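You operate a simulated robot arm through the tools that you are given. There is no shell and no other tool. Be economical: measure what you need, move in short steps, check, and stop when the job is done.

The job below is to be done with a simulated two-armed robot. You get a single attempt, and the scene is never put back.

JOB
Pick up the blue hex key with one hand, pass it to the other hand and put it on the left part of the long bench.

The check looks at the end state, three seconds after you hand in, the way a careful person would. Anything else that was tipped, shoved, dropped, spilled or broken makes it a failure.

ROBOT AND FRAMES
Two 7-joint arms with two-finger parallel grippers on one trunk, on a base that drives. Base frame: it is fixed to the floor where the robot stands at the start and does not move with it; the origin is under the middle of the robot, x ahead of it, y to its left, z up; the surface under the hand at the start is at about z = 75. Lengths are in cm, angles in degrees, forces in N, time in s.
The left shoulder is at the start at [7, 17.6, 104.5], the right one opposite. With the tool pointing down near the work surface each hand reaches from about 30 to 74 cm from the robot's upright axis, wherever it stands, measured 20 degrees to its own side. Places, roughly: left part of the long bench [70, 270, 90]. Payload 3.43 kg a hand.
Tool frame (each hand has its own): the origin (TCP) lies between the finger pads and is the grasp point; the fingertips stand 3 cm ahead of it; z points along the fingers, y is the line along which they close. Largest opening 9.4 cm; finger width 2.8, thickness 1; the body of the gripper, 5 by 9.6 cm, starts 5.5 cm behind the TCP.
Orientation is told as [roll, pitch, yaw] about the base's x, y, z axes, in that order, counted from this pose: with the fingers straight down and closing along the base's y, the tool's x points along the base's -x, its y along +y and its z along -z.

CONTROLS
- The arms move only by the tool step_arm. It takes "left_plan", "right_plan" or both (then of equal length, played together; a hand with none holds still); each is a list of rows, each a list of 3 entries, a list of its own where there are three numbers: the shift along the tool's x, y, z in cm, then the turn, a rotation vector about the tool's x, y, z in degrees, then the opening, from 0 (shut) to 1 (fully open). In form: [[[x, y, z], [wx, wy, wz], grip], ...]. A call has 1 to 8 rows; each row is the pose to reach, as a shift and turn from the pose commanded when the call began, along the tool's axes at that moment. A row lasts 0.2 s, in which the tool goes at most 5 cm and 8.6 degrees; a call with a longer step from one row to the next is refused whole, and so is a gripper value outside its range. A pose out of reach is approached as far as the arm can. The call stops where the force on the tool passes 40 N (or 10 N more than at its start, if that is more) or the arm is blocked; 0.2 s more then pass. Each finger travels about 15.3 cm/s and halts on what it meets, pressing with about 36 N; the grip force reading is that of the motor and also rises with nothing between the fingers. The clock runs only during rows and for 0.2 s after the last one: add rows that repeat a pose to give the fingers time. It gives the time, the measured TCP pose, the force on the tool (base axes), the opening and the grip force at its end, in the units of the frame above (readings bear some noise), with the torque about the TCP (base axes, N m) and any sound that the robot's microphone picked up.
- Cameras (640 x 400 px; columns grow to the right, rows downward): "scene" is now at [13.51, -1.41, 135.94]; the picture's right is [-0.15, -0.99, -0.00], its down [-0.61, 0.09, -0.78] and it looks along [0.77, -0.12, -0.62] (base axes); focal length 272 px, centre (320, 200). "left" rides on the left gripper at [7.6, -1.4, -10.3] in its tool frame; the picture's right is [0.18, 0.98, 0.00], its down [-0.75, 0.14, -0.64] and it looks along [-0.63, 0.12, 0.77] (tool axes); focal length 243 px, centre (320, 200). "right" rides on the right gripper at [7.6, 1.4, -10.2] in its tool frame; the picture's right is [-0.18, 0.98, 0.00], its down [-0.75, -0.14, -0.64] and it looks along [-0.63, -0.12, 0.77] (tool axes); focal length 243 px, centre (320, 200). There is no depth. A picture from a camera that has moved, and an enlarged one, comes with that camera's place and axes in the base frame and with its lens.
- grab_frame(camera): a new picture of that camera. The clock stands still meanwhile.
- slide_trunk(by): slides the trunk up (or, below 0, down) by that many cm; the arms and the scene camera ride with it, the base frame stays. It gives what a move gives, with no picture.
- drive_base(legs): drives the robot by 1 to 6 legs, each [ahead, turn to the left] in cm and degrees, along the robot's own axes; the way and the turn of a leg run together, so that a leg with both is an arc; at most 150 cm and 180 degrees a leg. The arms and the cameras ride along, it lands a little off, and it stops where it bumps. It gives what a move gives.
- aim_head(pan, tilt): turns the head with the scene camera to pan (to the left, within 86 degrees either way) and tilt (down, from -29 to 69), counted from straight ahead of the robot. It gives what a move gives.
- inspect(camera, box): a new picture of the part [left, top, right, bottom] of that camera's present view, enlarged. The clock stands still meanwhile.
- hand_in(): hands the job in; it is judged then, once.

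Work in short steps. Places have to be worked out from the pictures, the camera data and where the tool is seen: move nearer, look again, correct. Check each grasp and each placing, and mend what went wrong. You have 120 turns and 108 pictures in all, those below and enlarged ones among them. Open the grippers and draw the arms clear of the work before you hand the job in, unless the task says otherwise; then end with one line.

The tools are called after "Call:" as name(argument=value, ...) on one line, values as JSON. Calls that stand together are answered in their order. step_arm: Moves the arms, as the interface text tells. Its arguments: {"type":"object","properties":{"left_plan":{"type":"array","items":{"type":"array"}},"right_plan":{"type":"array","items":{"type":"array"}}},"required":[]} The other tools are called the same way: slide_trunk (by) slides the trunk up or down; drive_base (legs) drives the base; aim_head (pan, tilt) turns the head that bears the scene camera; grab_frame (camera) takes a picture; inspect (camera, box) takes an enlarged picture of a part of a camera's view; hand_in () hands the job in.

At the start:

```text
clock: 0.0
left_ee_pos: [57.32, 12.27, 101.45]
left_orientation: [-0.1, -0.1, 0.0]
left_wrist_force: [-0.8, -0.7, -0.2]
left_moment: [-0.01, -0.06, 0.01]
left_gripper_width: 9.39
left_finger_force: 0.0
right_ee_pos: [49.47, -33.44, 98.56]
right_orientation: [0.0, 0.0, -0.1]
right_wrist_force: [-0.4, -0.7, 0.4]
right_moment: [0.0, 0.01, 0.01]
right_gripper_width: 9.43
right_finger_force: 0.0
trunk travel left (down, up): [-62.5, 21.5]
robot x, y, heading: [0.15, -0.24, 0.1]
head pan, tilt: [-8.7, 38.4]
```

scene: 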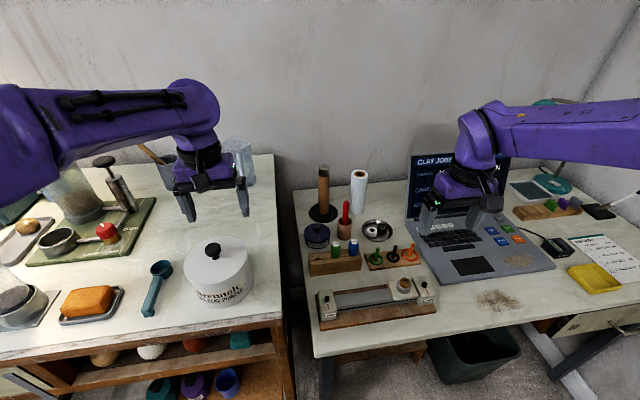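
right: 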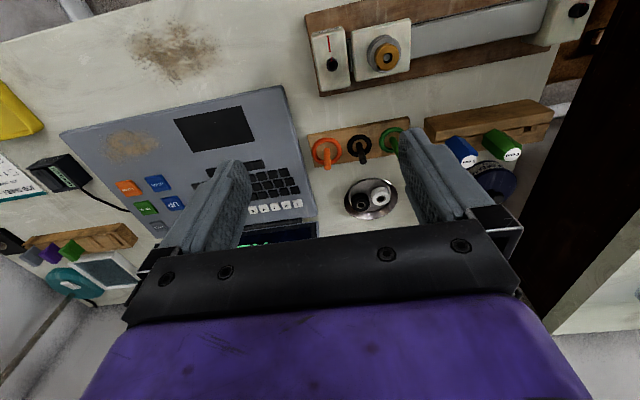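
left: 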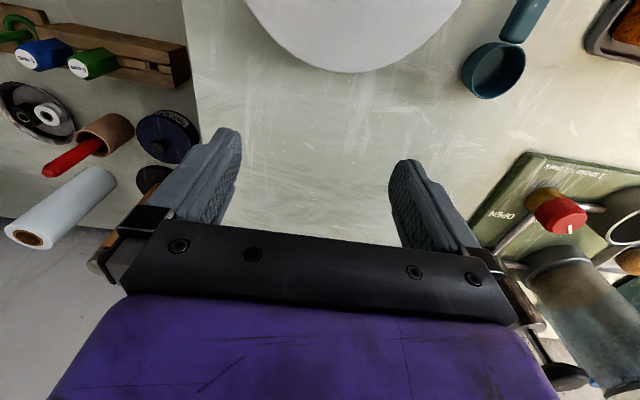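

The small tool racks in front of the right bench may hold the blue hex key; I enlarge that area and the shelf.

Call:
inspect(camera="scene", box=[290, 160, 450, 340])

Call:
inspect(camera="scene", box=[490, 170, 640, 310])

Call:
inspect(camera="right", box=[290, 80, 570, 240])

```text
2.22 times, centred on (370, 250) of scene
camera zoom: at [13.51, -1.41, 135.94], right [-0.15, -0.99, 0.0], down [-0.61, 0.09, -0.78], along [0.77, -0.12, -0.62], focal length 605 px, centre (209, 89)
```

zoom: 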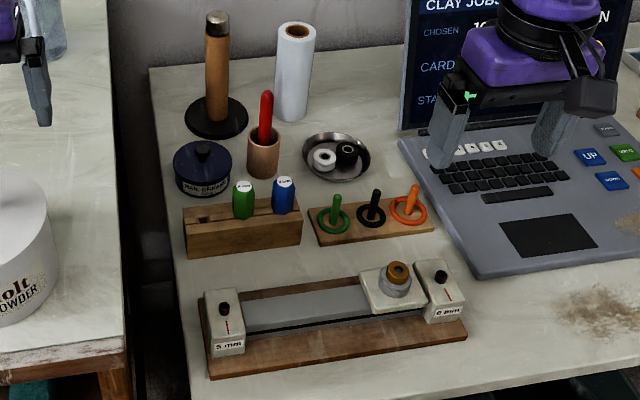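

```text
2.86 times, centred on (565, 240) of scene
camera zoom: at [13.51, -1.41, 135.94], right [-0.15, -0.99, 0.0], down [-0.61, 0.09, -0.78], along [0.77, -0.12, -0.62], focal length 778 px, centre (-380, 86)
```

zoom: 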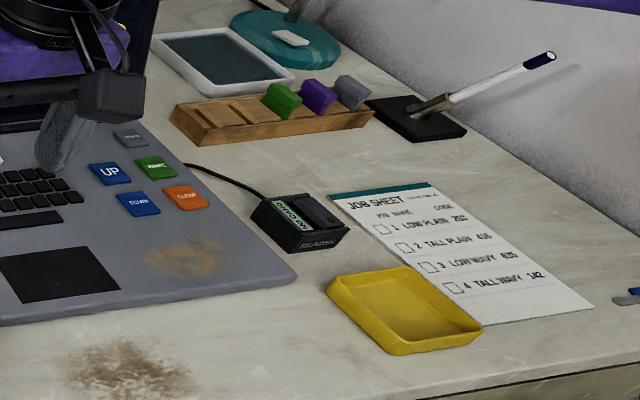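

```text
2.29 times, centred on (430, 160) of right
camera zoom: at [42.01, -32.05, 108.71], right [0.19, 0.98, 0.0], down [0.75, -0.14, 0.64], along [0.63, -0.12, -0.77], focal length 555 px, centre (69, 291)
```

zoom: 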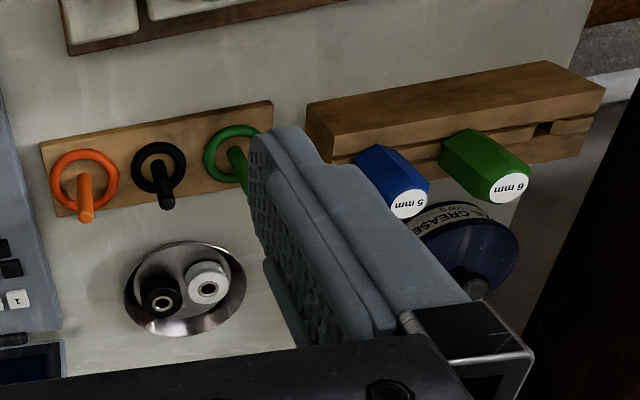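

The block holds blue (5 mm) and green (6 mm) handles, likely hex keys. Something blue also appears at the right picture edge, so I look there and at the rest of the room.

Call:
aim_head(pan=-50, tilt=35)

Call:
grab_frame(camera="scene")

Call:
aim_head(pan=60, tilt=25)

Call:
grab_frame(camera="scene")

```text
clock: 1.1
left_ee_pos: [57.41, 12.36, 101.57]
left_orientation: [0.0, 0.0, -0.1]
left_wrist_force: [-0.4, 0.1, -0.3]
left_moment: [-0.01, 0.0, 0.0]
left_gripper_width: 9.41
left_finger_force: 0.0
right_ee_pos: [49.62, -33.41, 98.44]
right_orientation: [0.0, -0.1, -0.3]
right_wrist_force: [0.2, -0.2, 0.6]
right_moment: [-0.07, 0.0, 0.01]
right_gripper_width: 9.4
right_finger_force: 0.0
trunk travel left (down, up): [-62.5, 21.5]
robot x, y, heading: [-0.32, 0.43, -0.1]
head pan, tilt: [-50.0, 35.0]
```

```text
101 pictures are left
camera scene: at [10.67, -6.84, 136.46], right [-0.77, -0.64, 0.0], down [-0.37, 0.44, -0.82], along [0.53, -0.63, -0.57], focal length 272 px, centre (320, 200)
```

scene: 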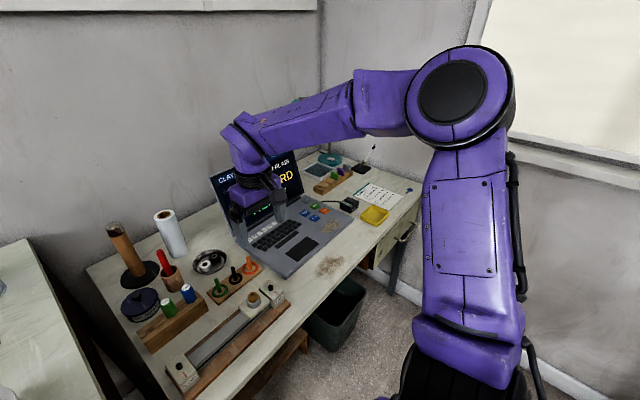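

```text
clock: 3.0
left_ee_pos: [57.35, 12.4, 101.58]
left_orientation: [0.0, 0.0, -0.2]
left_wrist_force: [0.6, 0.0, -0.1]
left_moment: [0.01, -0.02, -0.03]
left_gripper_width: 9.4
left_finger_force: 0.2
right_ee_pos: [49.67, -33.57, 98.53]
right_orientation: [-0.1, 0.0, -0.1]
right_wrist_force: [-0.6, 0.7, -0.1]
right_moment: [-0.01, -0.03, 0.01]
right_gripper_width: 9.38
right_finger_force: 0.0
trunk travel left (down, up): [-62.5, 21.5]
robot x, y, heading: [0.28, -0.09, 0.1]
head pan, tilt: [60.0, 25.0]
```

```text
100 pictures are left
camera scene: at [9.61, 7.88, 138.03], right [0.87, -0.5, 0.0], down [-0.21, -0.37, -0.91], along [0.45, 0.78, -0.42], focal length 272 px, centre (320, 200)
```

scene: 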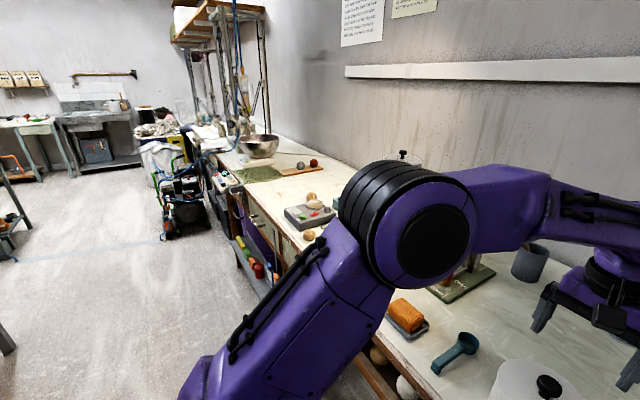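

Checking the blue thing near the job sheet and the far bench more closely.

Call:
inspect(camera="scene", box=[200, 100, 400, 260])

Call:
aim_head(pan=-25, tilt=45)

Call:
grab_frame(camera="scene")

Call:
inspect(camera="scene", box=[220, 140, 380, 260])

```text
2.50 times, centred on (300, 180) of scene
camera zoom: at [9.61, 7.88, 138.03], right [0.87, -0.5, 0.0], down [-0.21, -0.37, -0.91], along [0.45, 0.78, -0.42], focal length 681 px, centre (370, 250)
```

zoom: 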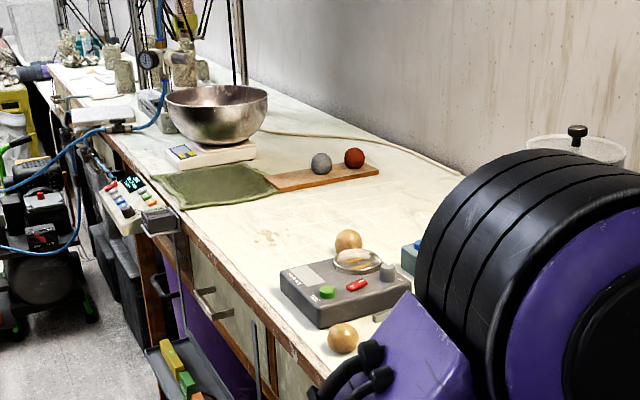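

```text
clock: 4.5
left_ee_pos: [57.55, 12.36, 101.5]
left_orientation: [0.0, 0.1, -0.2]
left_wrist_force: [0.5, 0.3, 0.1]
left_moment: [0.02, -0.02, 0.03]
left_gripper_width: 9.38
left_finger_force: 0.1
right_ee_pos: [49.57, -33.42, 98.53]
right_orientation: [0.1, 0.0, -0.1]
right_wrist_force: [-0.4, 0.8, 0.3]
right_moment: [0.01, 0.01, 0.02]
right_gripper_width: 9.36
right_finger_force: 0.1
trunk travel left (down, up): [-62.5, 21.5]
robot x, y, heading: [0.26, -0.27, -0.2]
head pan, tilt: [-25.0, 45.0]
```

```text
98 pictures are left
camera scene: at [12.38, -3.53, 134.98], right [-0.42, -0.91, 0.0], down [-0.64, 0.3, -0.71], along [0.64, -0.3, -0.71], focal length 272 px, centre (320, 200)
```

scene: 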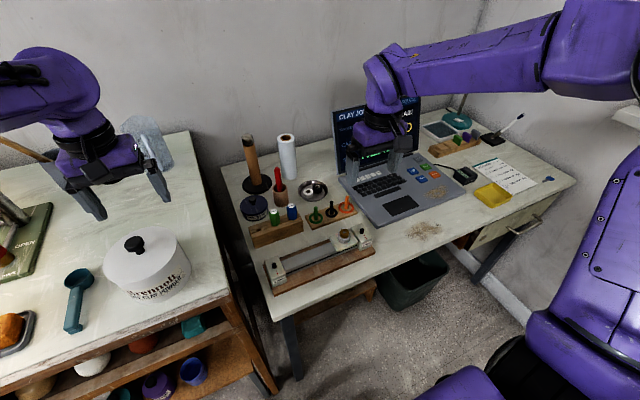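

```text
3.33 times, centred on (300, 200) of scene
camera zoom: at [12.38, -3.53, 134.98], right [-0.42, -0.91, 0.0], down [-0.64, 0.3, -0.71], along [0.64, -0.3, -0.71], focal length 908 px, centre (387, 200)
```

zoom: 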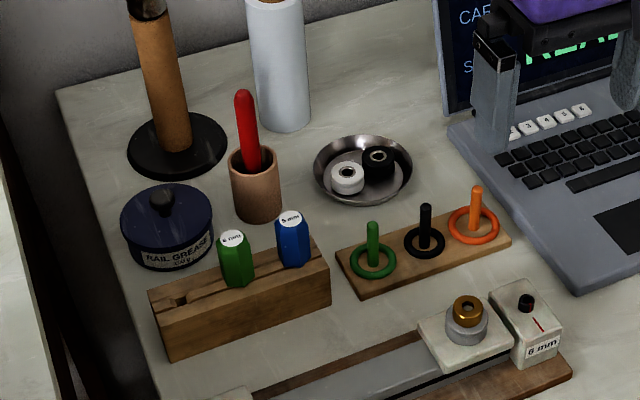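

Now a quick zoom on the bluish item by the job sheet to rule it out.

Call:
inspect(camera="scene", box=[500, 150, 600, 212])

```text
6.40 times, centred on (550, 181) of scene
camera zoom: at [12.38, -3.53, 134.98], right [-0.42, -0.91, 0.0], down [-0.64, 0.3, -0.71], along [0.64, -0.3, -0.71], focal length 1743 px, centre (-1152, 322)
```

zoom: 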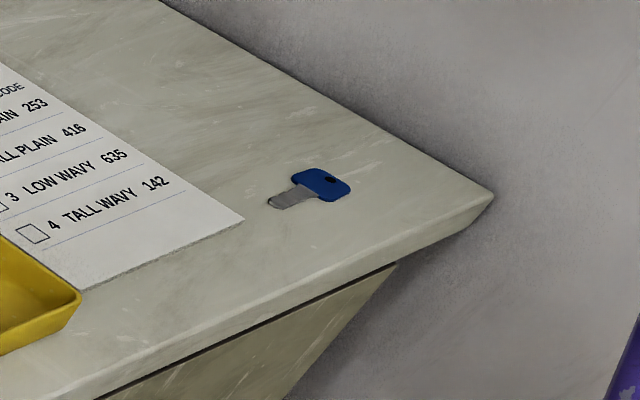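

That one is a flat door key, so the target is the blue 5 mm hex handle, top about [60, -17.5, 84], in the block. I turn the right hand by +90 yaw while moving above it.

Call:
step_arm(right_plan=[[[-1.3, 2, 0], [0, 0, -8.5], 0.8], [[-2.6, 4, 0], [0, 0, -17], 0.7], [[-3.9, 6, 0], [0, 0, -25.5], 0.6], [[-5.2, 8, 0], [0, 0, -34], 0.6], [[-6.5, 10, 0], [0, 0, -42.5], 0.6], [[-7.8, 12, 0], [0, 0, -51], 0.6], [[-9.1, 14, 0], [0, 0, -59.5], 0.6], [[-10.4, 16, 0], [0, 0, -68], 0.6]])

```text
clock: 6.3
left_ee_pos: [57.5, 12.3, 101.58]
left_orientation: [0.0, -0.1, -0.1]
left_wrist_force: [-0.8, -0.3, 0.1]
left_moment: [0.01, 0.02, 0.02]
left_gripper_width: 9.38
left_finger_force: 0.1
right_ee_pos: [60.22, -17.59, 98.55]
right_orientation: [0.0, 0.2, 67.9]
right_wrist_force: [-0.2, 0.5, 0.1]
right_moment: [0.0, 0.02, 0.01]
right_gripper_width: 5.64
right_finger_force: 0.1
trunk travel left (down, up): [-62.5, 21.5]
robot x, y, heading: [0.18, 0.0, -0.1]
head pan, tilt: [-25.0, 45.0]
```

Finishing the turn, then looking.

Call:
step_arm(right_plan=[[[0, 0, 1], [0, 0, -7.4], 0.6], [[0, 0, 2], [0, 0, -14.8], 0.6], [[0, 0, 3], [0, 0, -22.1], 0.6], [[0, 0, 3], [0, 0, -22.1], 0.6]])

Call:
grab_frame(camera="right")

Call:
inspect(camera="scene", box=[220, 140, 380, 260])

```text
clock: 7.3
left_ee_pos: [57.44, 12.47, 101.44]
left_orientation: [0.1, 0.0, -0.1]
left_wrist_force: [0.0, 0.0, -0.3]
left_moment: [0.03, 0.01, 0.0]
left_gripper_width: 9.4
left_finger_force: 0.0
right_ee_pos: [60.02, -17.53, 95.53]
right_orientation: [0.0, 0.0, 90.0]
right_wrist_force: [-0.3, 0.3, 0.5]
right_moment: [0.02, 0.01, 0.0]
right_gripper_width: 5.6
right_finger_force: 0.1
trunk travel left (down, up): [-62.5, 21.5]
robot x, y, heading: [-0.11, 0.12, 0.2]
head pan, tilt: [-25.0, 45.0]
```

```text
95 pictures are left
camera right: at [58.63, -25.05, 105.8], right [-0.98, 0.18, 0.0], down [0.14, 0.75, 0.64], along [0.12, 0.63, -0.77], focal length 243 px, centre (320, 200)
```

right: 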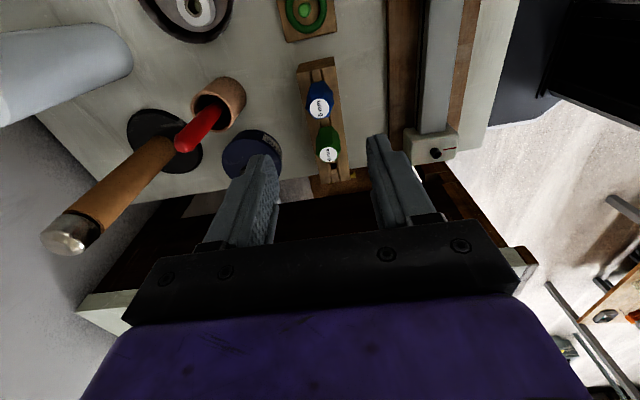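

```text
3.33 times, centred on (300, 200) of scene
camera zoom: at [12.37, -3.51, 134.98], right [-0.42, -0.91, 0.0], down [-0.64, 0.3, -0.71], along [0.64, -0.3, -0.71], focal length 908 px, centre (387, 200)
```

zoom: 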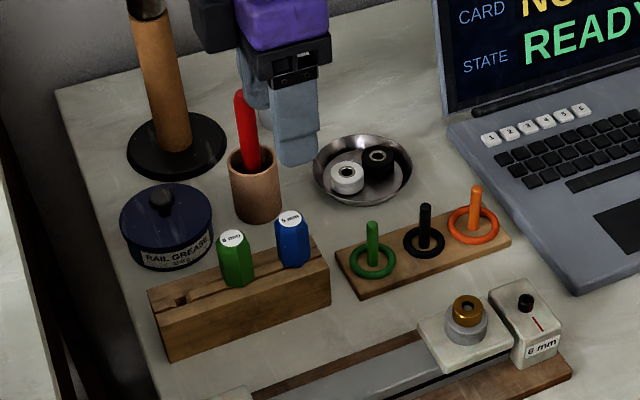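

The blue handle triangulates to [59.9, -17.65]; the hand is well aligned. I descend most of the way and check.

Call:
step_arm(right_plan=[[[0.1, 0.1, 3], [0, 0, 0], 0.55], [[0.1, 0.1, 6], [0, 0, 0], 0.55], [[0.1, 0.1, 8.5], [0, 0, 0], 0.55], [[0.1, 0.1, 8.5], [0, 0, 0], 0.55]])

Call:
grab_frame(camera="right")

Call:
inspect(camera="scene", box=[220, 140, 380, 260])

```text
clock: 8.3
left_ee_pos: [57.4, 12.39, 101.4]
left_orientation: [-0.1, 0.0, -0.2]
left_wrist_force: [-0.2, -0.3, -0.7]
left_moment: [-0.03, -0.01, 0.0]
left_gripper_width: 9.39
left_finger_force: 0.0
right_ee_pos: [59.92, -17.34, 87.25]
right_orientation: [0.1, 0.0, 90.1]
right_wrist_force: [0.8, -0.3, -0.3]
right_moment: [0.02, -0.01, 0.03]
right_gripper_width: 5.18
right_finger_force: 0.1
trunk travel left (down, up): [-62.5, 21.5]
robot x, y, heading: [-0.05, 0.27, -0.2]
head pan, tilt: [-25.0, 45.0]
```

```text
93 pictures are left
camera right: at [58.54, -24.94, 97.39], right [-0.98, 0.18, 0.0], down [0.14, 0.75, 0.64], along [0.12, 0.63, -0.77], focal length 243 px, centre (320, 200)
```

right: 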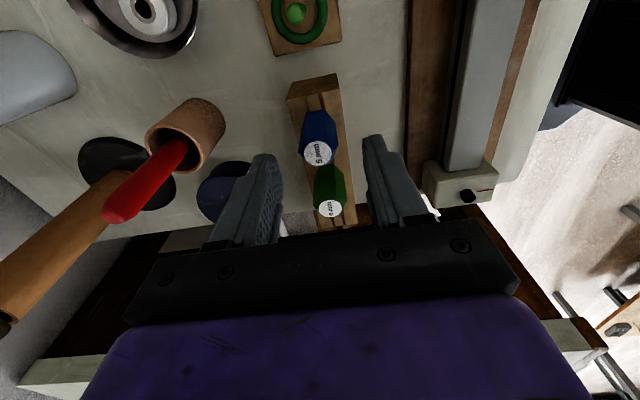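

```text
3.33 times, centred on (300, 200) of scene
camera zoom: at [12.34, -3.52, 134.98], right [-0.42, -0.91, 0.0], down [-0.64, 0.3, -0.71], along [0.64, -0.3, -0.71], focal length 908 px, centre (387, 200)
```

zoom: 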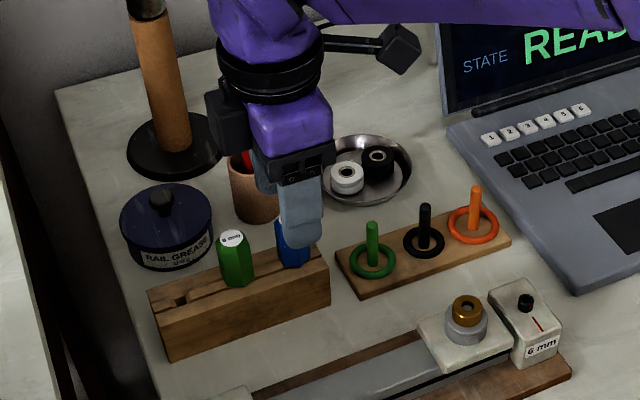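

Handle centre is at about [60, -17.8]; I shift 0.3 cm toward -y, descend 3 cm and close.

Call:
step_arm(right_plan=[[[0.3, 0, 1.5], [0, 0, 0], 0.55], [[0.3, 0, 3], [0, 0, 0], 0.55], [[0.3, 0, 3], [0, 0, 0], 0.55], [[0.3, 0, 3], [0, 0, 0], 0.3], [[0.3, 0, 3], [0, 0, 0], 0.1], [[0.3, 0, 3], [0, 0, 0], 0.0], [[0.3, 0, 3], [0, 0, 0], 0.0]])

Call:
inspect(camera="scene", box=[220, 140, 380, 260])

```text
clock: 9.9
left_ee_pos: [57.56, 12.37, 101.55]
left_orientation: [0.1, 0.1, 0.0]
left_wrist_force: [-0.5, 0.0, -0.1]
left_moment: [0.0, -0.01, 0.0]
left_gripper_width: 9.41
left_finger_force: 0.0
right_ee_pos: [59.92, -17.68, 84.14]
right_orientation: [0.0, 0.0, 90.0]
right_wrist_force: [0.6, -0.5, 1.8]
right_moment: [-0.02, -0.02, -0.03]
right_gripper_width: 2.28
right_finger_force: 35.8
trunk travel left (down, up): [-62.5, 21.5]
robot x, y, heading: [0.11, 0.09, 0.0]
head pan, tilt: [-25.0, 45.0]
```

```text
3.33 times, centred on (300, 200) of scene
camera zoom: at [12.37, -3.53, 134.98], right [-0.42, -0.91, 0.0], down [-0.64, 0.3, -0.71], along [0.64, -0.3, -0.71], focal length 908 px, centre (387, 200)
```

zoom: 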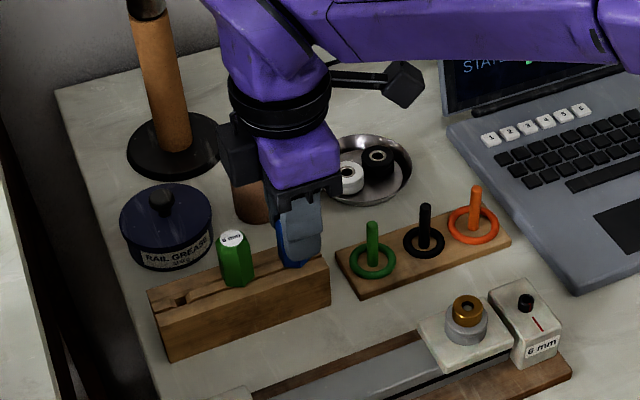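

Gripped at 2.28 cm. I lift straight up, slowly at first.

Call:
step_arm(right_plan=[[[0, 0, -1], [0, 0, 0], 0], [[0, 0, -2], [0, 0, 0], 0], [[0, 0, -3], [0, 0, 0], 0], [[0, 0, -4], [0, 0, 0], 0], [[0, 0, -6], [0, 0, 0], 0], [[0, 0, -9], [0, 0, 0], 0], [[0, 0, -12], [0, 0, 0], 0], [[0, 0, -16], [0, 0, 0], 0]])

Call:
inspect(camera="scene", box=[220, 100, 380, 260])

Call:
grab_frame(camera="left")

```text
clock: 11.8
left_ee_pos: [57.5, 12.48, 101.61]
left_orientation: [0.0, 0.1, -0.1]
left_wrist_force: [0.1, 0.5, 0.1]
left_moment: [0.01, 0.01, -0.05]
left_gripper_width: 9.39
left_finger_force: 0.1
right_ee_pos: [60.16, -17.66, 100.02]
right_orientation: [-0.1, 0.0, 90.0]
right_wrist_force: [-0.6, -0.6, -0.5]
right_moment: [-0.01, -0.02, 0.0]
right_gripper_width: 2.27
right_finger_force: 35.8
trunk travel left (down, up): [-62.5, 21.5]
robot x, y, heading: [-0.09, -0.12, -0.2]
head pan, tilt: [-25.0, 45.0]
```

```text
2.50 times, centred on (300, 180) of scene
camera zoom: at [12.29, -3.45, 134.98], right [-0.42, -0.91, 0.0], down [-0.64, 0.3, -0.71], along [0.64, -0.3, -0.71], focal length 681 px, centre (370, 250)
```

zoom: 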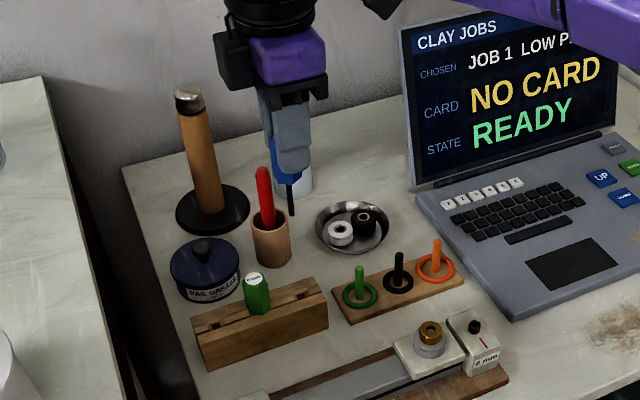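

```text
89 pictures are left
camera left: at [49.73, 11.03, 111.89], right [-0.18, 0.98, 0.0], down [0.75, 0.14, 0.64], along [0.63, 0.12, -0.77], focal length 243 px, centre (320, 200)
```

left: 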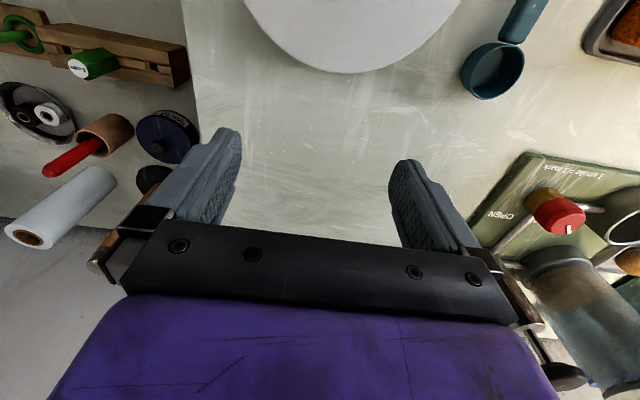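

The key is out, with about 4 cm of shaft below the handle. For the pass I tilt the right hand 45° so the shaft points left-down while the left hand rises and turns -90° yaw to mirror it.

Call:
step_arm(right_plan=[[[-1.5, 1, -1.5], [0, -5.6, 0], 0], [[-3, 2, -3], [0, -11.2, 0], 0], [[-4.5, 3, -4.5], [0, -16.9, 0], 0], [[-6, 4, -6], [0, -22.5, 0], 0], [[-7.5, 5, -7.5], [0, -28.1, 0], 0], [[-9, 6, -9], [0, -33.8, 0], 0], [[-10.3, 7, -10.5], [0, -39.4, 0], 0], [[-11.7, 8, -12], [0, -45, 0], 0]], left_plan=[[[0.4, 1, -1.5], [0, 0, 8.5], 0.7], [[0.9, 2, -3], [0, 0, 17], 0.5], [[1.3, 3, -4.5], [0, 0, 25.5], 0.5], [[1.8, 4, -6], [0, 0, 34], 0.5], [[2.2, 5, -7.5], [0, 0, 42.5], 0.5], [[2.6, 6, -9], [0, 0, 51], 0.5], [[3, 7, -10.5], [0, 0, 59.5], 0.5], [[3.5, 8, -11.5], [0, 0, 68], 0.5]])

Call:
aim_head(pan=0, tilt=30)

Call:
grab_frame(camera="scene")

```text
clock: 13.6
left_ee_pos: [53.74, 20.38, 113.09]
left_orientation: [0.0, -0.1, -68.2]
left_wrist_force: [1.0, 0.0, -1.0]
left_moment: [0.0, -0.01, -0.01]
left_gripper_width: 4.7
left_finger_force: 0.0
right_ee_pos: [51.91, -5.87, 112.15]
right_orientation: [0.0, -45.1, 90.0]
right_wrist_force: [-0.1, 1.4, 0.2]
right_moment: [-0.02, -0.01, -0.02]
right_gripper_width: 2.27
right_finger_force: 35.7
trunk travel left (down, up): [-62.5, 21.5]
robot x, y, heading: [-0.34, -0.22, -0.0]
head pan, tilt: [-25.0, 45.0]
```

```text
clock: 14.4
left_ee_pos: [53.78, 20.25, 113.03]
left_orientation: [0.0, -0.1, -68.0]
left_wrist_force: [-1.3, -0.1, 0.0]
left_moment: [0.01, 0.0, -0.02]
left_gripper_width: 4.69
left_finger_force: 0.1
right_ee_pos: [51.93, -6.18, 112.25]
right_orientation: [-0.1, -45.1, 90.0]
right_wrist_force: [0.0, 0.4, -1.4]
right_moment: [-0.05, 0.0, 0.0]
right_gripper_width: 2.26
right_finger_force: 35.6
trunk travel left (down, up): [-62.5, 21.5]
robot x, y, heading: [0.31, -0.03, 0.1]
head pan, tilt: [0.0, 30.0]
```

```text
88 pictures are left
camera scene: at [14.05, -0.11, 137.23], right [0.0, -1.0, 0.0], down [-0.5, 0.0, -0.87], along [0.87, 0.0, -0.5], focal length 272 px, centre (320, 200)
```

scene: 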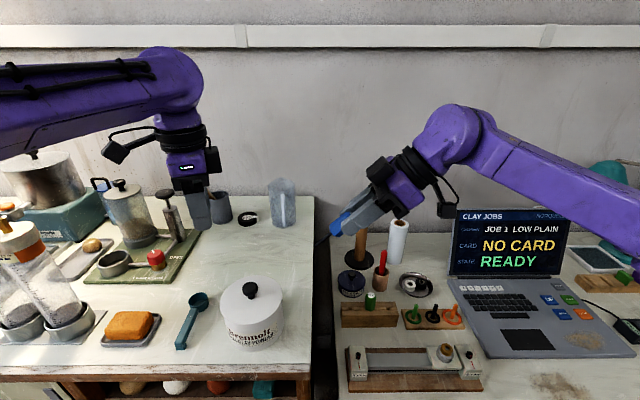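

Right tilt is as planned. I finish the left yaw.

Call:
step_arm(left_plan=[[[0, 0, -1], [0, 0, 7.3], 0.5], [[0, 0, -2], [0, 0, 14.6], 0.5], [[0, 0, -3], [0, 0, 22], 0.5], [[0, 0, -3], [0, 0, 22], 0.5]])

Call:
inspect(camera="scene", box=[260, 160, 420, 260])

```text
clock: 15.4
left_ee_pos: [53.65, 20.34, 115.92]
left_orientation: [-0.1, 0.0, -90.2]
left_wrist_force: [0.1, 0.5, -0.1]
left_moment: [-0.01, 0.0, -0.04]
left_gripper_width: 4.69
left_finger_force: 0.1
right_ee_pos: [52.02, -6.27, 112.32]
right_orientation: [0.0, -44.9, 90.1]
right_wrist_force: [-0.7, 0.0, -1.3]
right_moment: [-0.03, 0.02, -0.01]
right_gripper_width: 2.26
right_finger_force: 35.9
trunk travel left (down, up): [-62.5, 21.5]
robot x, y, heading: [-0.03, -0.08, -0.1]
head pan, tilt: [0.0, 30.0]
```

```text
4.00 times, centred on (340, 210) of scene
camera zoom: at [14.06, -0.09, 137.23], right [0.0, -1.0, 0.0], down [-0.5, 0.0, -0.87], along [0.87, 0.0, -0.5], focal length 1089 px, centre (240, 160)
```

zoom: 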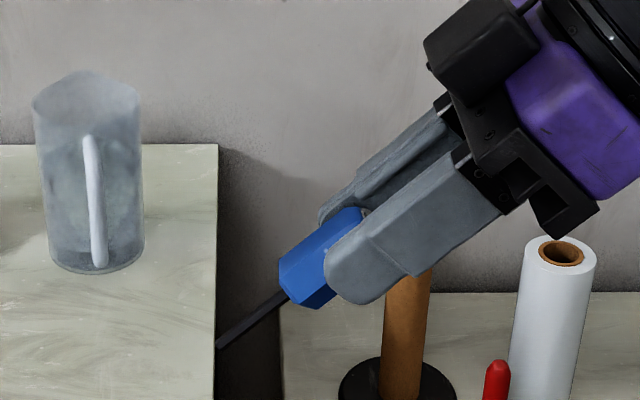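

Shaft grip point works out at about [52, -0.95, 107.1]. I tilt the left hand 45° to a pre-grasp 8 cm back from the grasp.

Call:
step_arm(left_plan=[[[-1.7, -0.2, 0.2], [0, -5.6, 0], 0.5], [[-3.5, -0.4, 0.4], [0, -11.2, 0], 0.5], [[-5.2, -0.6, 0.6], [0, -16.9, 0], 0.5], [[-7, -0.8, 0.8], [0, -22.5, 0], 0.5], [[-8.7, -1, 1], [0, -28.1, 0], 0.5], [[-10.5, -1.2, 1.2], [0, -33.8, 0], 0.5], [[-12.2, -1.4, 1.4], [0, -39.4, 0], 0.5], [[-14, -1.6, 1.6], [0, -45, 0], 0.5]])

Call:
inspect(camera="scene", box=[220, 130, 420, 255])

Call:
grab_frame(camera="left")

```text
clock: 17.2
left_ee_pos: [52.4, 6.4, 114.54]
left_orientation: [0.0, -45.1, -90.0]
left_wrist_force: [-0.1, -0.6, -0.6]
left_moment: [0.01, 0.02, -0.01]
left_gripper_width: 4.7
left_finger_force: 0.1
right_ee_pos: [52.14, -6.19, 112.31]
right_orientation: [-0.1, -45.0, 90.0]
right_wrist_force: [-0.3, -0.7, -1.1]
right_moment: [-0.05, -0.01, 0.0]
right_gripper_width: 2.27
right_finger_force: 36.2
trunk travel left (down, up): [-62.5, 21.5]
robot x, y, heading: [0.26, -0.07, -0.1]
head pan, tilt: [0.0, 30.0]
```

```text
3.20 times, centred on (320, 192) of scene
camera zoom: at [14.1, -0.07, 137.23], right [0.0, -1.0, 0.0], down [-0.5, 0.0, -0.87], along [0.87, 0.0, -0.5], focal length 872 px, centre (320, 224)
```

zoom: 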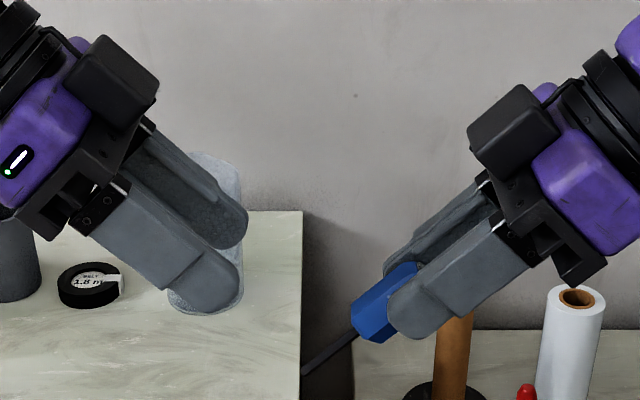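

```text
85 pictures are left
camera left: at [50.89, 19.12, 116.49], right [0.98, 0.13, -0.13], down [0.14, -0.08, 0.99], along [0.12, -0.99, -0.09], focal length 243 px, centre (320, 200)
```

left: 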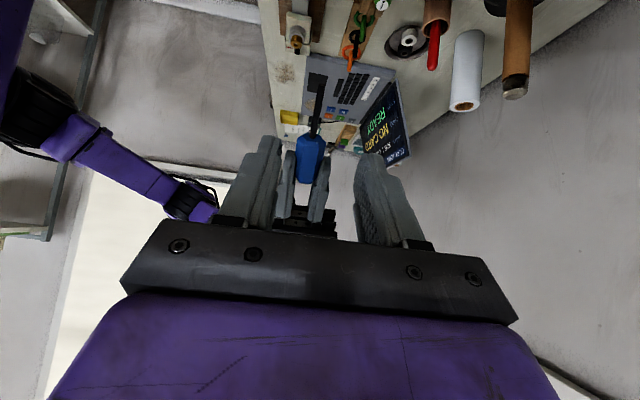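

Both hands line up with the shaft between the left fingers' plane. I advance the left hand along its axis, then check before closing.

Call:
step_arm(left_plan=[[[0, -0.1, 2.5], [0, 0, 0], 0.5], [[0, -0.2, 5], [0, 0, 0], 0.5], [[0, -0.25, 7], [0, 0, 0], 0.5], [[0, -0.25, 8.2], [0, 0, 0], 0.5], [[0, -0.25, 8.2], [0, 0, 0], 0.5]])

Call:
inspect(camera="scene", box=[240, 130, 400, 255])

Call:
inspect(camera="left", box=[220, 60, 420, 260])

```text
clock: 18.4
left_ee_pos: [52.01, 0.68, 108.57]
left_orientation: [-0.1, -45.0, -90.1]
left_wrist_force: [0.1, -0.4, 0.2]
left_moment: [0.04, -0.05, 0.01]
left_gripper_width: 4.69
left_finger_force: 0.2
right_ee_pos: [51.91, -6.09, 112.31]
right_orientation: [0.0, -45.0, 90.0]
right_wrist_force: [0.6, -0.4, -0.9]
right_moment: [-0.02, -0.02, 0.02]
right_gripper_width: 2.27
right_finger_force: 35.9
trunk travel left (down, up): [-62.5, 21.5]
robot x, y, heading: [-0.22, -0.43, 0.1]
head pan, tilt: [0.0, 30.0]
```

```text
3.20 times, centred on (320, 192) of scene
camera zoom: at [14.03, -0.07, 137.24], right [0.0, -1.0, 0.0], down [-0.5, 0.0, -0.87], along [0.87, 0.0, -0.5], focal length 872 px, centre (320, 224)
```

zoom: 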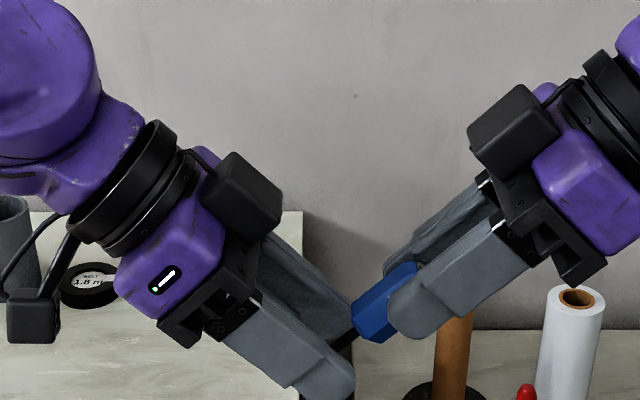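

```text
2.00 times, centred on (320, 160) of left
camera zoom: at [50.69, 13.35, 110.58], right [0.98, 0.13, -0.13], down [0.14, -0.08, 0.99], along [0.12, -0.99, -0.1], focal length 485 px, centre (320, 280)
```

zoom: 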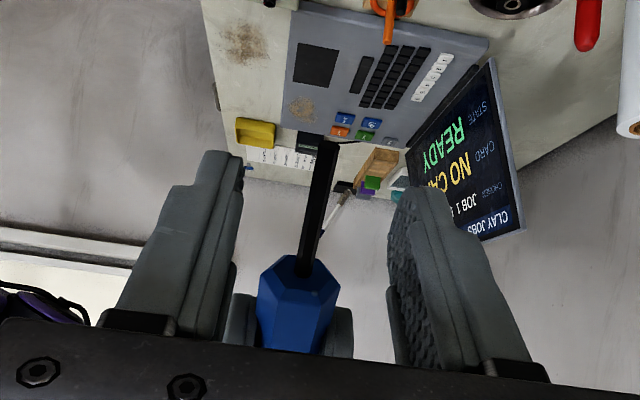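

The shaft lies between the left fingers about 2 cm ahead of the TCP, as wanted. I close the left hand.

Call:
step_arm(left_plan=[[[0, -0.12, 0], [0, 0, 0], 0.4], [[0, -0.12, 0], [0, 0, 0], 0.2], [[0, -0.12, 0], [0, 0, 0], 0.1], [[0, -0.12, 0], [0, 0, 0], 0.0], [[0, -0.12, 0], [0, 0, 0], 0.0], [[0, -0.12, 0], [0, 0, 0], 0.0]])

Call:
inspect(camera="left", box=[220, 60, 420, 260])

```text
clock: 19.8
left_ee_pos: [52.11, 0.63, 108.48]
left_orientation: [0.0, -45.0, -90.2]
left_wrist_force: [-4.1, -1.1, 0.7]
left_moment: [-0.38, -0.5, -0.79]
left_gripper_width: 0.35
left_finger_force: 36.3
right_ee_pos: [51.96, -6.18, 112.32]
right_orientation: [0.1, -45.0, 90.0]
right_wrist_force: [4.6, 2.0, -1.5]
right_moment: [0.27, 0.42, 0.39]
right_gripper_width: 2.29
right_finger_force: 36.1
trunk travel left (down, up): [-62.5, 21.5]
robot x, y, heading: [-0.27, -0.16, -0.3]
head pan, tilt: [0.0, 30.0]
```

```text
2.00 times, centred on (320, 160) of left
camera zoom: at [50.59, 13.27, 110.58], right [0.98, 0.13, -0.13], down [0.14, -0.08, 0.99], along [0.12, -0.99, -0.1], focal length 485 px, centre (320, 280)
```

zoom: 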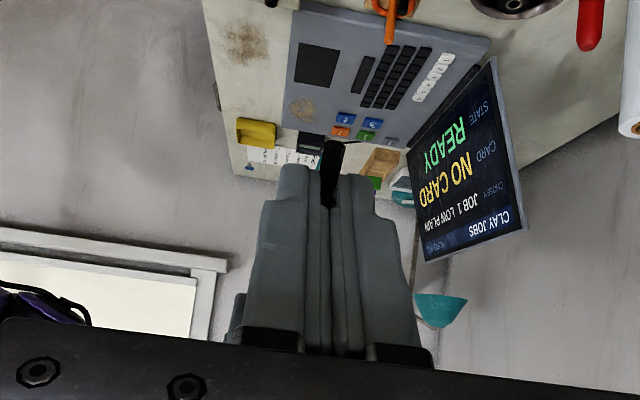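

The left hand holds the shaft (0.35 cm). Now open the right hand and withdraw it along its own axis.

Call:
step_arm(right_plan=[[[0, 0, 0], [0, 0, 0], 0.35], [[0, 0, 0], [0, 0, 0], 0.5], [[0, 0, -1], [0, 0, 0], 0.5], [[0, 0, -4], [0, 0, 0], 0.5], [[0, 0, -8], [0, 0, 0], 0.5], [[0, 0, -12], [0, 0, 0], 0.5]])

Call:
grab_frame(camera="scene")

Call:
inspect(camera="left", box=[220, 60, 420, 260])

```text
clock: 21.2
left_ee_pos: [51.99, 0.55, 108.62]
left_orientation: [0.0, -45.0, -90.1]
left_wrist_force: [-0.5, 0.4, 0.5]
left_moment: [0.0, -0.03, 0.0]
left_gripper_width: 0.4
left_finger_force: 35.5
right_ee_pos: [51.66, -14.59, 120.19]
right_orientation: [-0.1, -45.0, 90.0]
right_wrist_force: [-0.2, 0.3, -0.2]
right_moment: [-0.02, 0.02, -0.02]
right_gripper_width: 4.7
right_finger_force: 0.1
trunk travel left (down, up): [-62.5, 21.5]
robot x, y, heading: [-0.17, -0.06, -0.2]
head pan, tilt: [0.0, 30.0]
```

```text
81 pictures are left
camera scene: at [13.99, -0.15, 137.24], right [0.0, -1.0, 0.0], down [-0.5, 0.0, -0.87], along [0.87, 0.0, -0.5], focal length 272 px, centre (320, 200)
```

scene: 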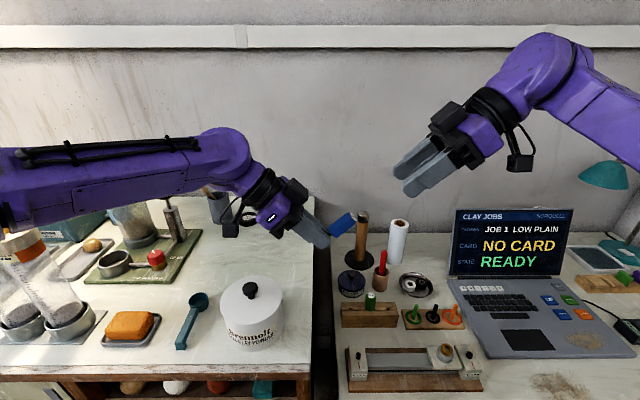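

```text
2.00 times, centred on (320, 160) of left
camera zoom: at [50.54, 13.23, 110.61], right [0.98, 0.13, -0.13], down [0.14, -0.08, 0.99], along [0.12, -0.99, -0.1], focal length 485 px, centre (320, 280)
```

zoom: 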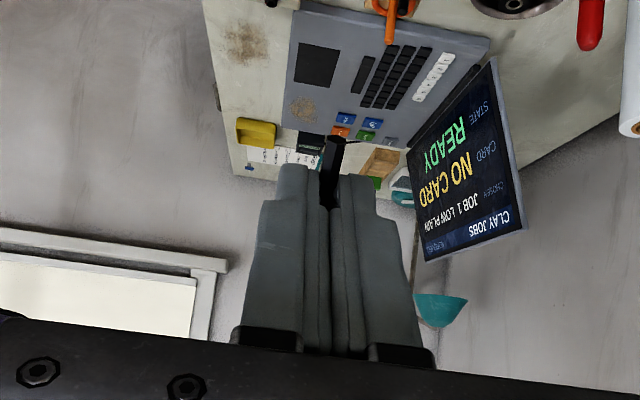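

The pass succeeded. I now bring both hands upright and tucked in toward the robot for driving, with the key held horizontally in the left.

Call:
step_arm(left_plan=[[[0.9, -1.6, -1.6], [0, 5.6, 0], 0], [[1.8, -3.2, -3.2], [0, 11.2, 0], 0], [[2.7, -4.8, -4.8], [0, 16.9, 0], 0], [[3.5, -6.5, -6.4], [0, 22.5, 0], 0], [[4.4, -8.1, -8], [0, 28.1, 0], 0], [[5.3, -9.7, -9.6], [0, 33.8, 0], 0], [[6.2, -11.3, -11.2], [0, 39.4, 0], 0], [[7.1, -13, -12.7], [0, 45, 0], 0]], right_plan=[[[0.7, 1.5, 0.2], [0, 5.6, 0], 0.5], [[1.4, 3, 0.5], [0, 11.2, 0], 0.5], [[2.1, 4.5, 0.7], [0, 16.9, 0], 0.5], [[2.8, 6, 1], [0, 22.5, 0], 0.5], [[3.5, 7.5, 1.2], [0, 28.1, 0], 0.5], [[4.1, 9, 1.5], [0, 33.8, 0], 0.5], [[4.8, 10.4, 1.7], [0, 39.4, 0], 0.5], [[5.4, 11.7, 2], [0, 45, 0], 0.5]])

Call:
grab_frame(camera="scene")

Call:
aim_head(pan=80, tilt=25)

Call:
grab_frame(camera="scene")

```text
clock: 23.0
left_ee_pos: [38.75, 14.69, 112.47]
left_orientation: [0.1, 0.0, -90.0]
left_wrist_force: [-0.6, 0.3, 0.0]
left_moment: [0.03, -0.02, 0.0]
left_gripper_width: 0.41
left_finger_force: 36.3
right_ee_pos: [40.11, -17.11, 115.09]
right_orientation: [-0.1, 0.1, 90.0]
right_wrist_force: [-1.4, 0.3, 0.4]
right_moment: [0.0, -0.03, 0.01]
right_gripper_width: 4.69
right_finger_force: 0.1
trunk travel left (down, up): [-62.5, 21.5]
robot x, y, heading: [0.09, 0.07, -0.3]
head pan, tilt: [0.0, 30.0]
```

```text
79 pictures are left
camera scene: at [13.95, 0.04, 137.25], right [0.0, -1.0, 0.0], down [-0.5, 0.0, -0.87], along [0.87, 0.0, -0.5], focal length 272 px, centre (320, 200)
```

scene: 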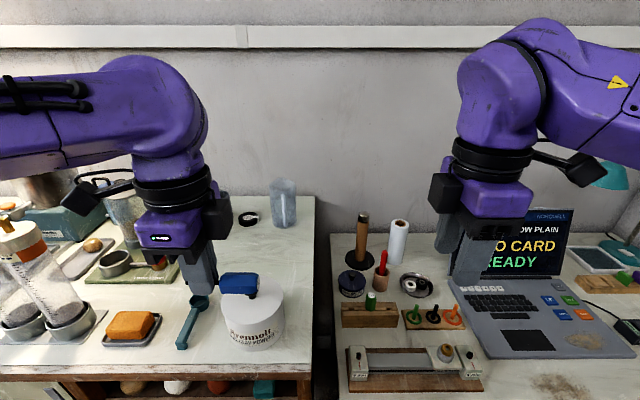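

```text
clock: 24.6
left_ee_pos: [39.03, 14.62, 112.51]
left_orientation: [0.0, 0.0, -90.1]
left_wrist_force: [-0.2, 1.0, -1.2]
left_moment: [0.04, -0.01, -0.01]
left_gripper_width: 0.39
left_finger_force: 36.3
right_ee_pos: [40.06, -17.15, 115.23]
right_orientation: [0.0, 0.0, 90.0]
right_wrist_force: [-0.6, 0.3, 0.2]
right_moment: [-0.01, 0.02, -0.01]
right_gripper_width: 4.72
right_finger_force: 0.0
trunk travel left (down, up): [-62.5, 21.5]
robot x, y, heading: [0.09, 0.08, 0.2]
head pan, tilt: [80.0, 25.0]
```

```text
78 pictures are left
camera scene: at [6.61, 8.99, 138.03], right [0.98, -0.17, 0.0], down [-0.07, -0.42, -0.91], along [0.16, 0.89, -0.42], focal length 272 px, centre (320, 200)
```

scene: 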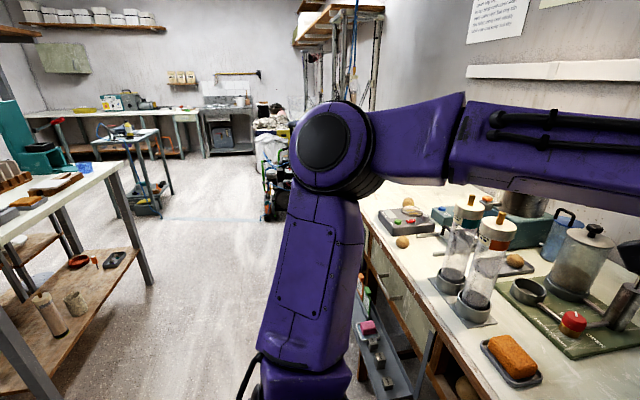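

There is a lane about 1.2 m wide between the long bench and another table. I back up 20 cm, then turn left to face along it.

Call:
drive_base(legs=[[-20, 0], [0, 45]])

Call:
aim_head(pan=45, tilt=30)

Call:
grab_frame(camera="scene")

```text
clock: 28.2
left_ee_pos: [-2.98, 37.6, 112.54]
left_orientation: [0.0, 0.0, -45.5]
left_wrist_force: [1.3, -0.7, -0.7]
left_moment: [0.03, 0.01, 0.02]
left_gripper_width: 0.41
left_finger_force: 35.8
right_ee_pos: [20.3, 15.88, 115.19]
right_orientation: [0.0, 0.0, 134.6]
right_wrist_force: [0.1, -0.2, 1.1]
right_moment: [-0.02, -0.03, 0.01]
right_gripper_width: 4.72
right_finger_force: 0.1
trunk travel left (down, up): [-62.5, 21.5]
robot x, y, heading: [-20.38, -0.08, 44.6]
head pan, tilt: [80.0, 25.0]
```

```text
clock: 29.2
left_ee_pos: [-2.97, 37.57, 112.57]
left_orientation: [0.0, -0.1, -45.5]
left_wrist_force: [-0.7, -0.2, -1.5]
left_moment: [-0.02, 0.01, -0.03]
left_gripper_width: 0.42
left_finger_force: 36.1
right_ee_pos: [20.25, 15.92, 115.19]
right_orientation: [0.0, 0.0, 134.6]
right_wrist_force: [0.3, -0.3, -0.4]
right_moment: [-0.01, -0.01, -0.04]
right_gripper_width: 4.72
right_finger_force: 0.1
trunk travel left (down, up): [-62.5, 21.5]
robot x, y, heading: [-20.29, -0.02, 44.6]
head pan, tilt: [45.0, 30.0]
```

```text
77 pictures are left
camera scene: at [-16.7, 12.43, 137.24], right [1.0, -0.01, 0.0], down [0.0, -0.5, -0.87], along [0.01, 0.87, -0.5], focal length 272 px, centre (320, 200)
```

scene: 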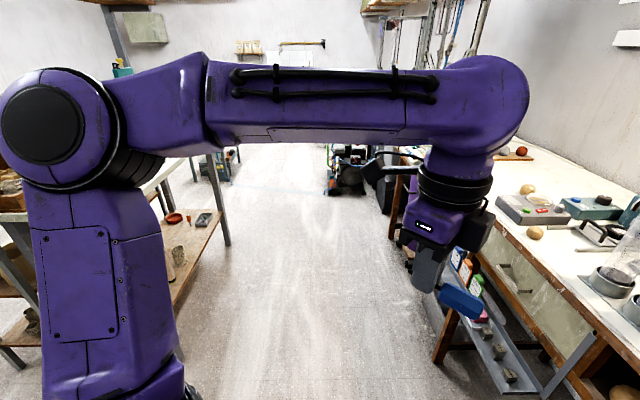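

The lane is clear up to a compressor near [0, 265]. I turn the rest and drive 120 cm along it.

Call:
drive_base(legs=[[0, 45.4], [120, 0]])

Call:
aim_head(pan=-40, tilt=25)

Call:
grab_frame(camera="scene")

Call:
aim_head(pan=0, tilt=35)

Call:
grab_frame(camera="scene")

```text
clock: 37.2
left_ee_pos: [-36.94, 154.91, 112.45]
left_orientation: [0.0, 0.0, 1.3]
left_wrist_force: [0.2, -0.1, -0.6]
left_moment: [0.04, 0.03, 0.0]
left_gripper_width: 0.38
left_finger_force: 36.4
right_ee_pos: [-5.39, 156.87, 115.18]
right_orientation: [0.1, 0.0, -178.6]
right_wrist_force: [1.2, 0.2, 0.2]
right_moment: [0.02, 0.0, -0.01]
right_gripper_width: 4.69
right_finger_force: 0.1
trunk travel left (down, up): [-62.5, 21.5]
robot x, y, heading: [-21.57, 116.4, 91.5]
head pan, tilt: [45.0, 30.0]
```

```text
clock: 38.8
left_ee_pos: [-37.1, 154.87, 112.57]
left_orientation: [0.0, -0.1, 1.4]
left_wrist_force: [-0.2, -0.4, -1.4]
left_moment: [0.0, 0.02, -0.01]
left_gripper_width: 0.4
left_finger_force: 36.0
right_ee_pos: [-5.45, 156.87, 115.1]
right_orientation: [0.0, 0.0, -178.6]
right_wrist_force: [0.0, 0.5, -0.3]
right_moment: [0.0, -0.01, -0.01]
right_gripper_width: 4.69
right_finger_force: 0.0
trunk travel left (down, up): [-62.5, 21.5]
robot x, y, heading: [-21.56, 116.3, 91.3]
head pan, tilt: [-40.0, 25.0]
```

```text
76 pictures are left
camera scene: at [-15.81, 128.56, 138.03], right [0.78, -0.62, 0.0], down [-0.26, -0.33, -0.91], along [0.56, 0.71, -0.42], focal length 272 px, centre (320, 200)
```

scene: 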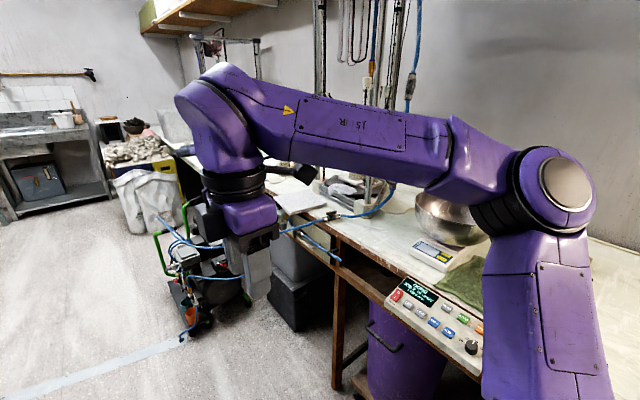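

```text
clock: 39.9
left_ee_pos: [-37.07, 154.9, 112.46]
left_orientation: [0.0, 0.0, 1.3]
left_wrist_force: [-0.4, 0.0, 0.4]
left_moment: [0.0, 0.01, 0.02]
left_gripper_width: 0.41
left_finger_force: 35.7
right_ee_pos: [-5.32, 156.92, 115.16]
right_orientation: [0.0, 0.0, -178.6]
right_wrist_force: [0.3, -0.1, 0.0]
right_moment: [0.01, -0.02, 0.02]
right_gripper_width: 4.68
right_finger_force: 0.1
trunk travel left (down, up): [-62.5, 21.5]
robot x, y, heading: [-21.41, 116.46, 91.5]
head pan, tilt: [0.0, 35.0]
```

```text
75 pictures are left
camera scene: at [-21.75, 130.16, 136.46], right [1.0, 0.02, 0.0], down [0.01, -0.57, -0.82], along [-0.02, 0.82, -0.57], focal length 272 px, centre (320, 200)
```

scene: 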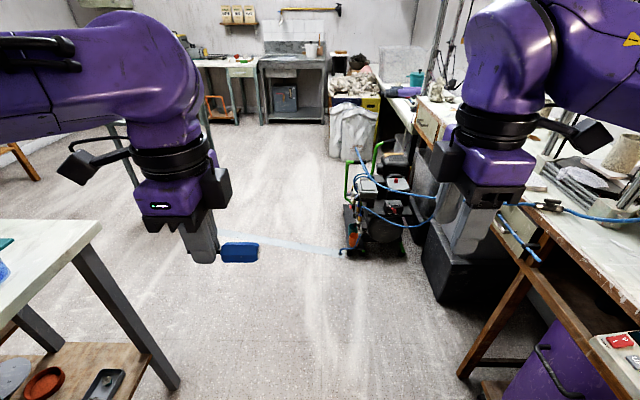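

The compressor stands at about x -8..45, y ≥ 262, with hoses to the bench. I go 60 cm more and look to the right at the bench's left part.

Call:
drive_base(legs=[[65, -1.5]])

Call:
aim_head(pan=-30, tilt=35)

Call:
grab_frame(camera="scene")

Call:
aim_head(pan=-75, tilt=35)

Call:
grab_frame(camera="scene")

```text
clock: 43.5
left_ee_pos: [-35.61, 219.93, 112.58]
left_orientation: [0.0, 0.0, -1.1]
left_wrist_force: [0.6, -0.9, -0.6]
left_moment: [0.0, 0.03, 0.02]
left_gripper_width: 0.39
left_finger_force: 35.5
right_ee_pos: [-3.81, 220.53, 115.26]
right_orientation: [-0.1, 0.1, 178.8]
right_wrist_force: [-1.0, -1.0, 0.4]
right_moment: [0.0, -0.01, 0.01]
right_gripper_width: 4.71
right_finger_force: 0.0
trunk travel left (down, up): [-62.5, 21.5]
robot x, y, heading: [-21.9, 180.59, 88.9]
head pan, tilt: [0.0, 35.0]
```

```text
clock: 44.4
left_ee_pos: [-35.55, 219.79, 112.58]
left_orientation: [0.0, 0.0, -1.1]
left_wrist_force: [0.4, -1.0, -1.3]
left_moment: [0.0, 0.0, -0.01]
left_gripper_width: 0.39
left_finger_force: 36.0
right_ee_pos: [-3.78, 220.54, 115.16]
right_orientation: [0.0, 0.1, 178.9]
right_wrist_force: [-0.3, -0.2, 0.0]
right_moment: [-0.01, 0.03, 0.01]
right_gripper_width: 4.7
right_finger_force: 0.0
trunk travel left (down, up): [-62.5, 21.5]
robot x, y, heading: [-21.69, 180.49, 88.8]
head pan, tilt: [-30.0, 35.0]
```

```text
74 pictures are left
camera scene: at [-17.0, 193.3, 136.46], right [0.86, -0.52, 0.0], down [-0.3, -0.49, -0.82], along [0.42, 0.7, -0.57], focal length 272 px, centre (320, 200)
```

scene: 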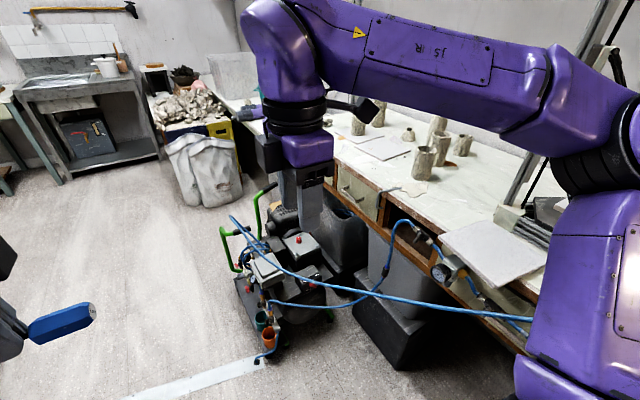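

```text
clock: 45.5
left_ee_pos: [-35.54, 219.88, 112.55]
left_orientation: [0.1, 0.0, -1.2]
left_wrist_force: [-0.4, 0.1, -1.1]
left_moment: [-0.03, 0.02, 0.02]
left_gripper_width: 0.4
left_finger_force: 36.4
right_ee_pos: [-3.85, 220.56, 115.24]
right_orientation: [0.0, 0.0, 178.9]
right_wrist_force: [1.2, 1.2, 0.9]
right_moment: [0.0, 0.01, 0.01]
right_gripper_width: 4.7
right_finger_force: 0.1
trunk travel left (down, up): [-62.5, 21.5]
robot x, y, heading: [-21.45, 180.61, 89.0]
head pan, tilt: [-75.0, 35.0]
```

```text
73 pictures are left
camera scene: at [-12.98, 187.9, 136.46], right [0.24, -0.97, 0.0], down [-0.56, -0.14, -0.82], along [0.79, 0.2, -0.57], focal length 272 px, centre (320, 200)
```

scene: 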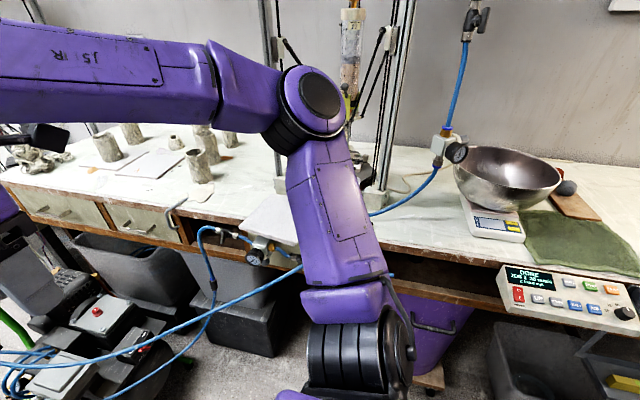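

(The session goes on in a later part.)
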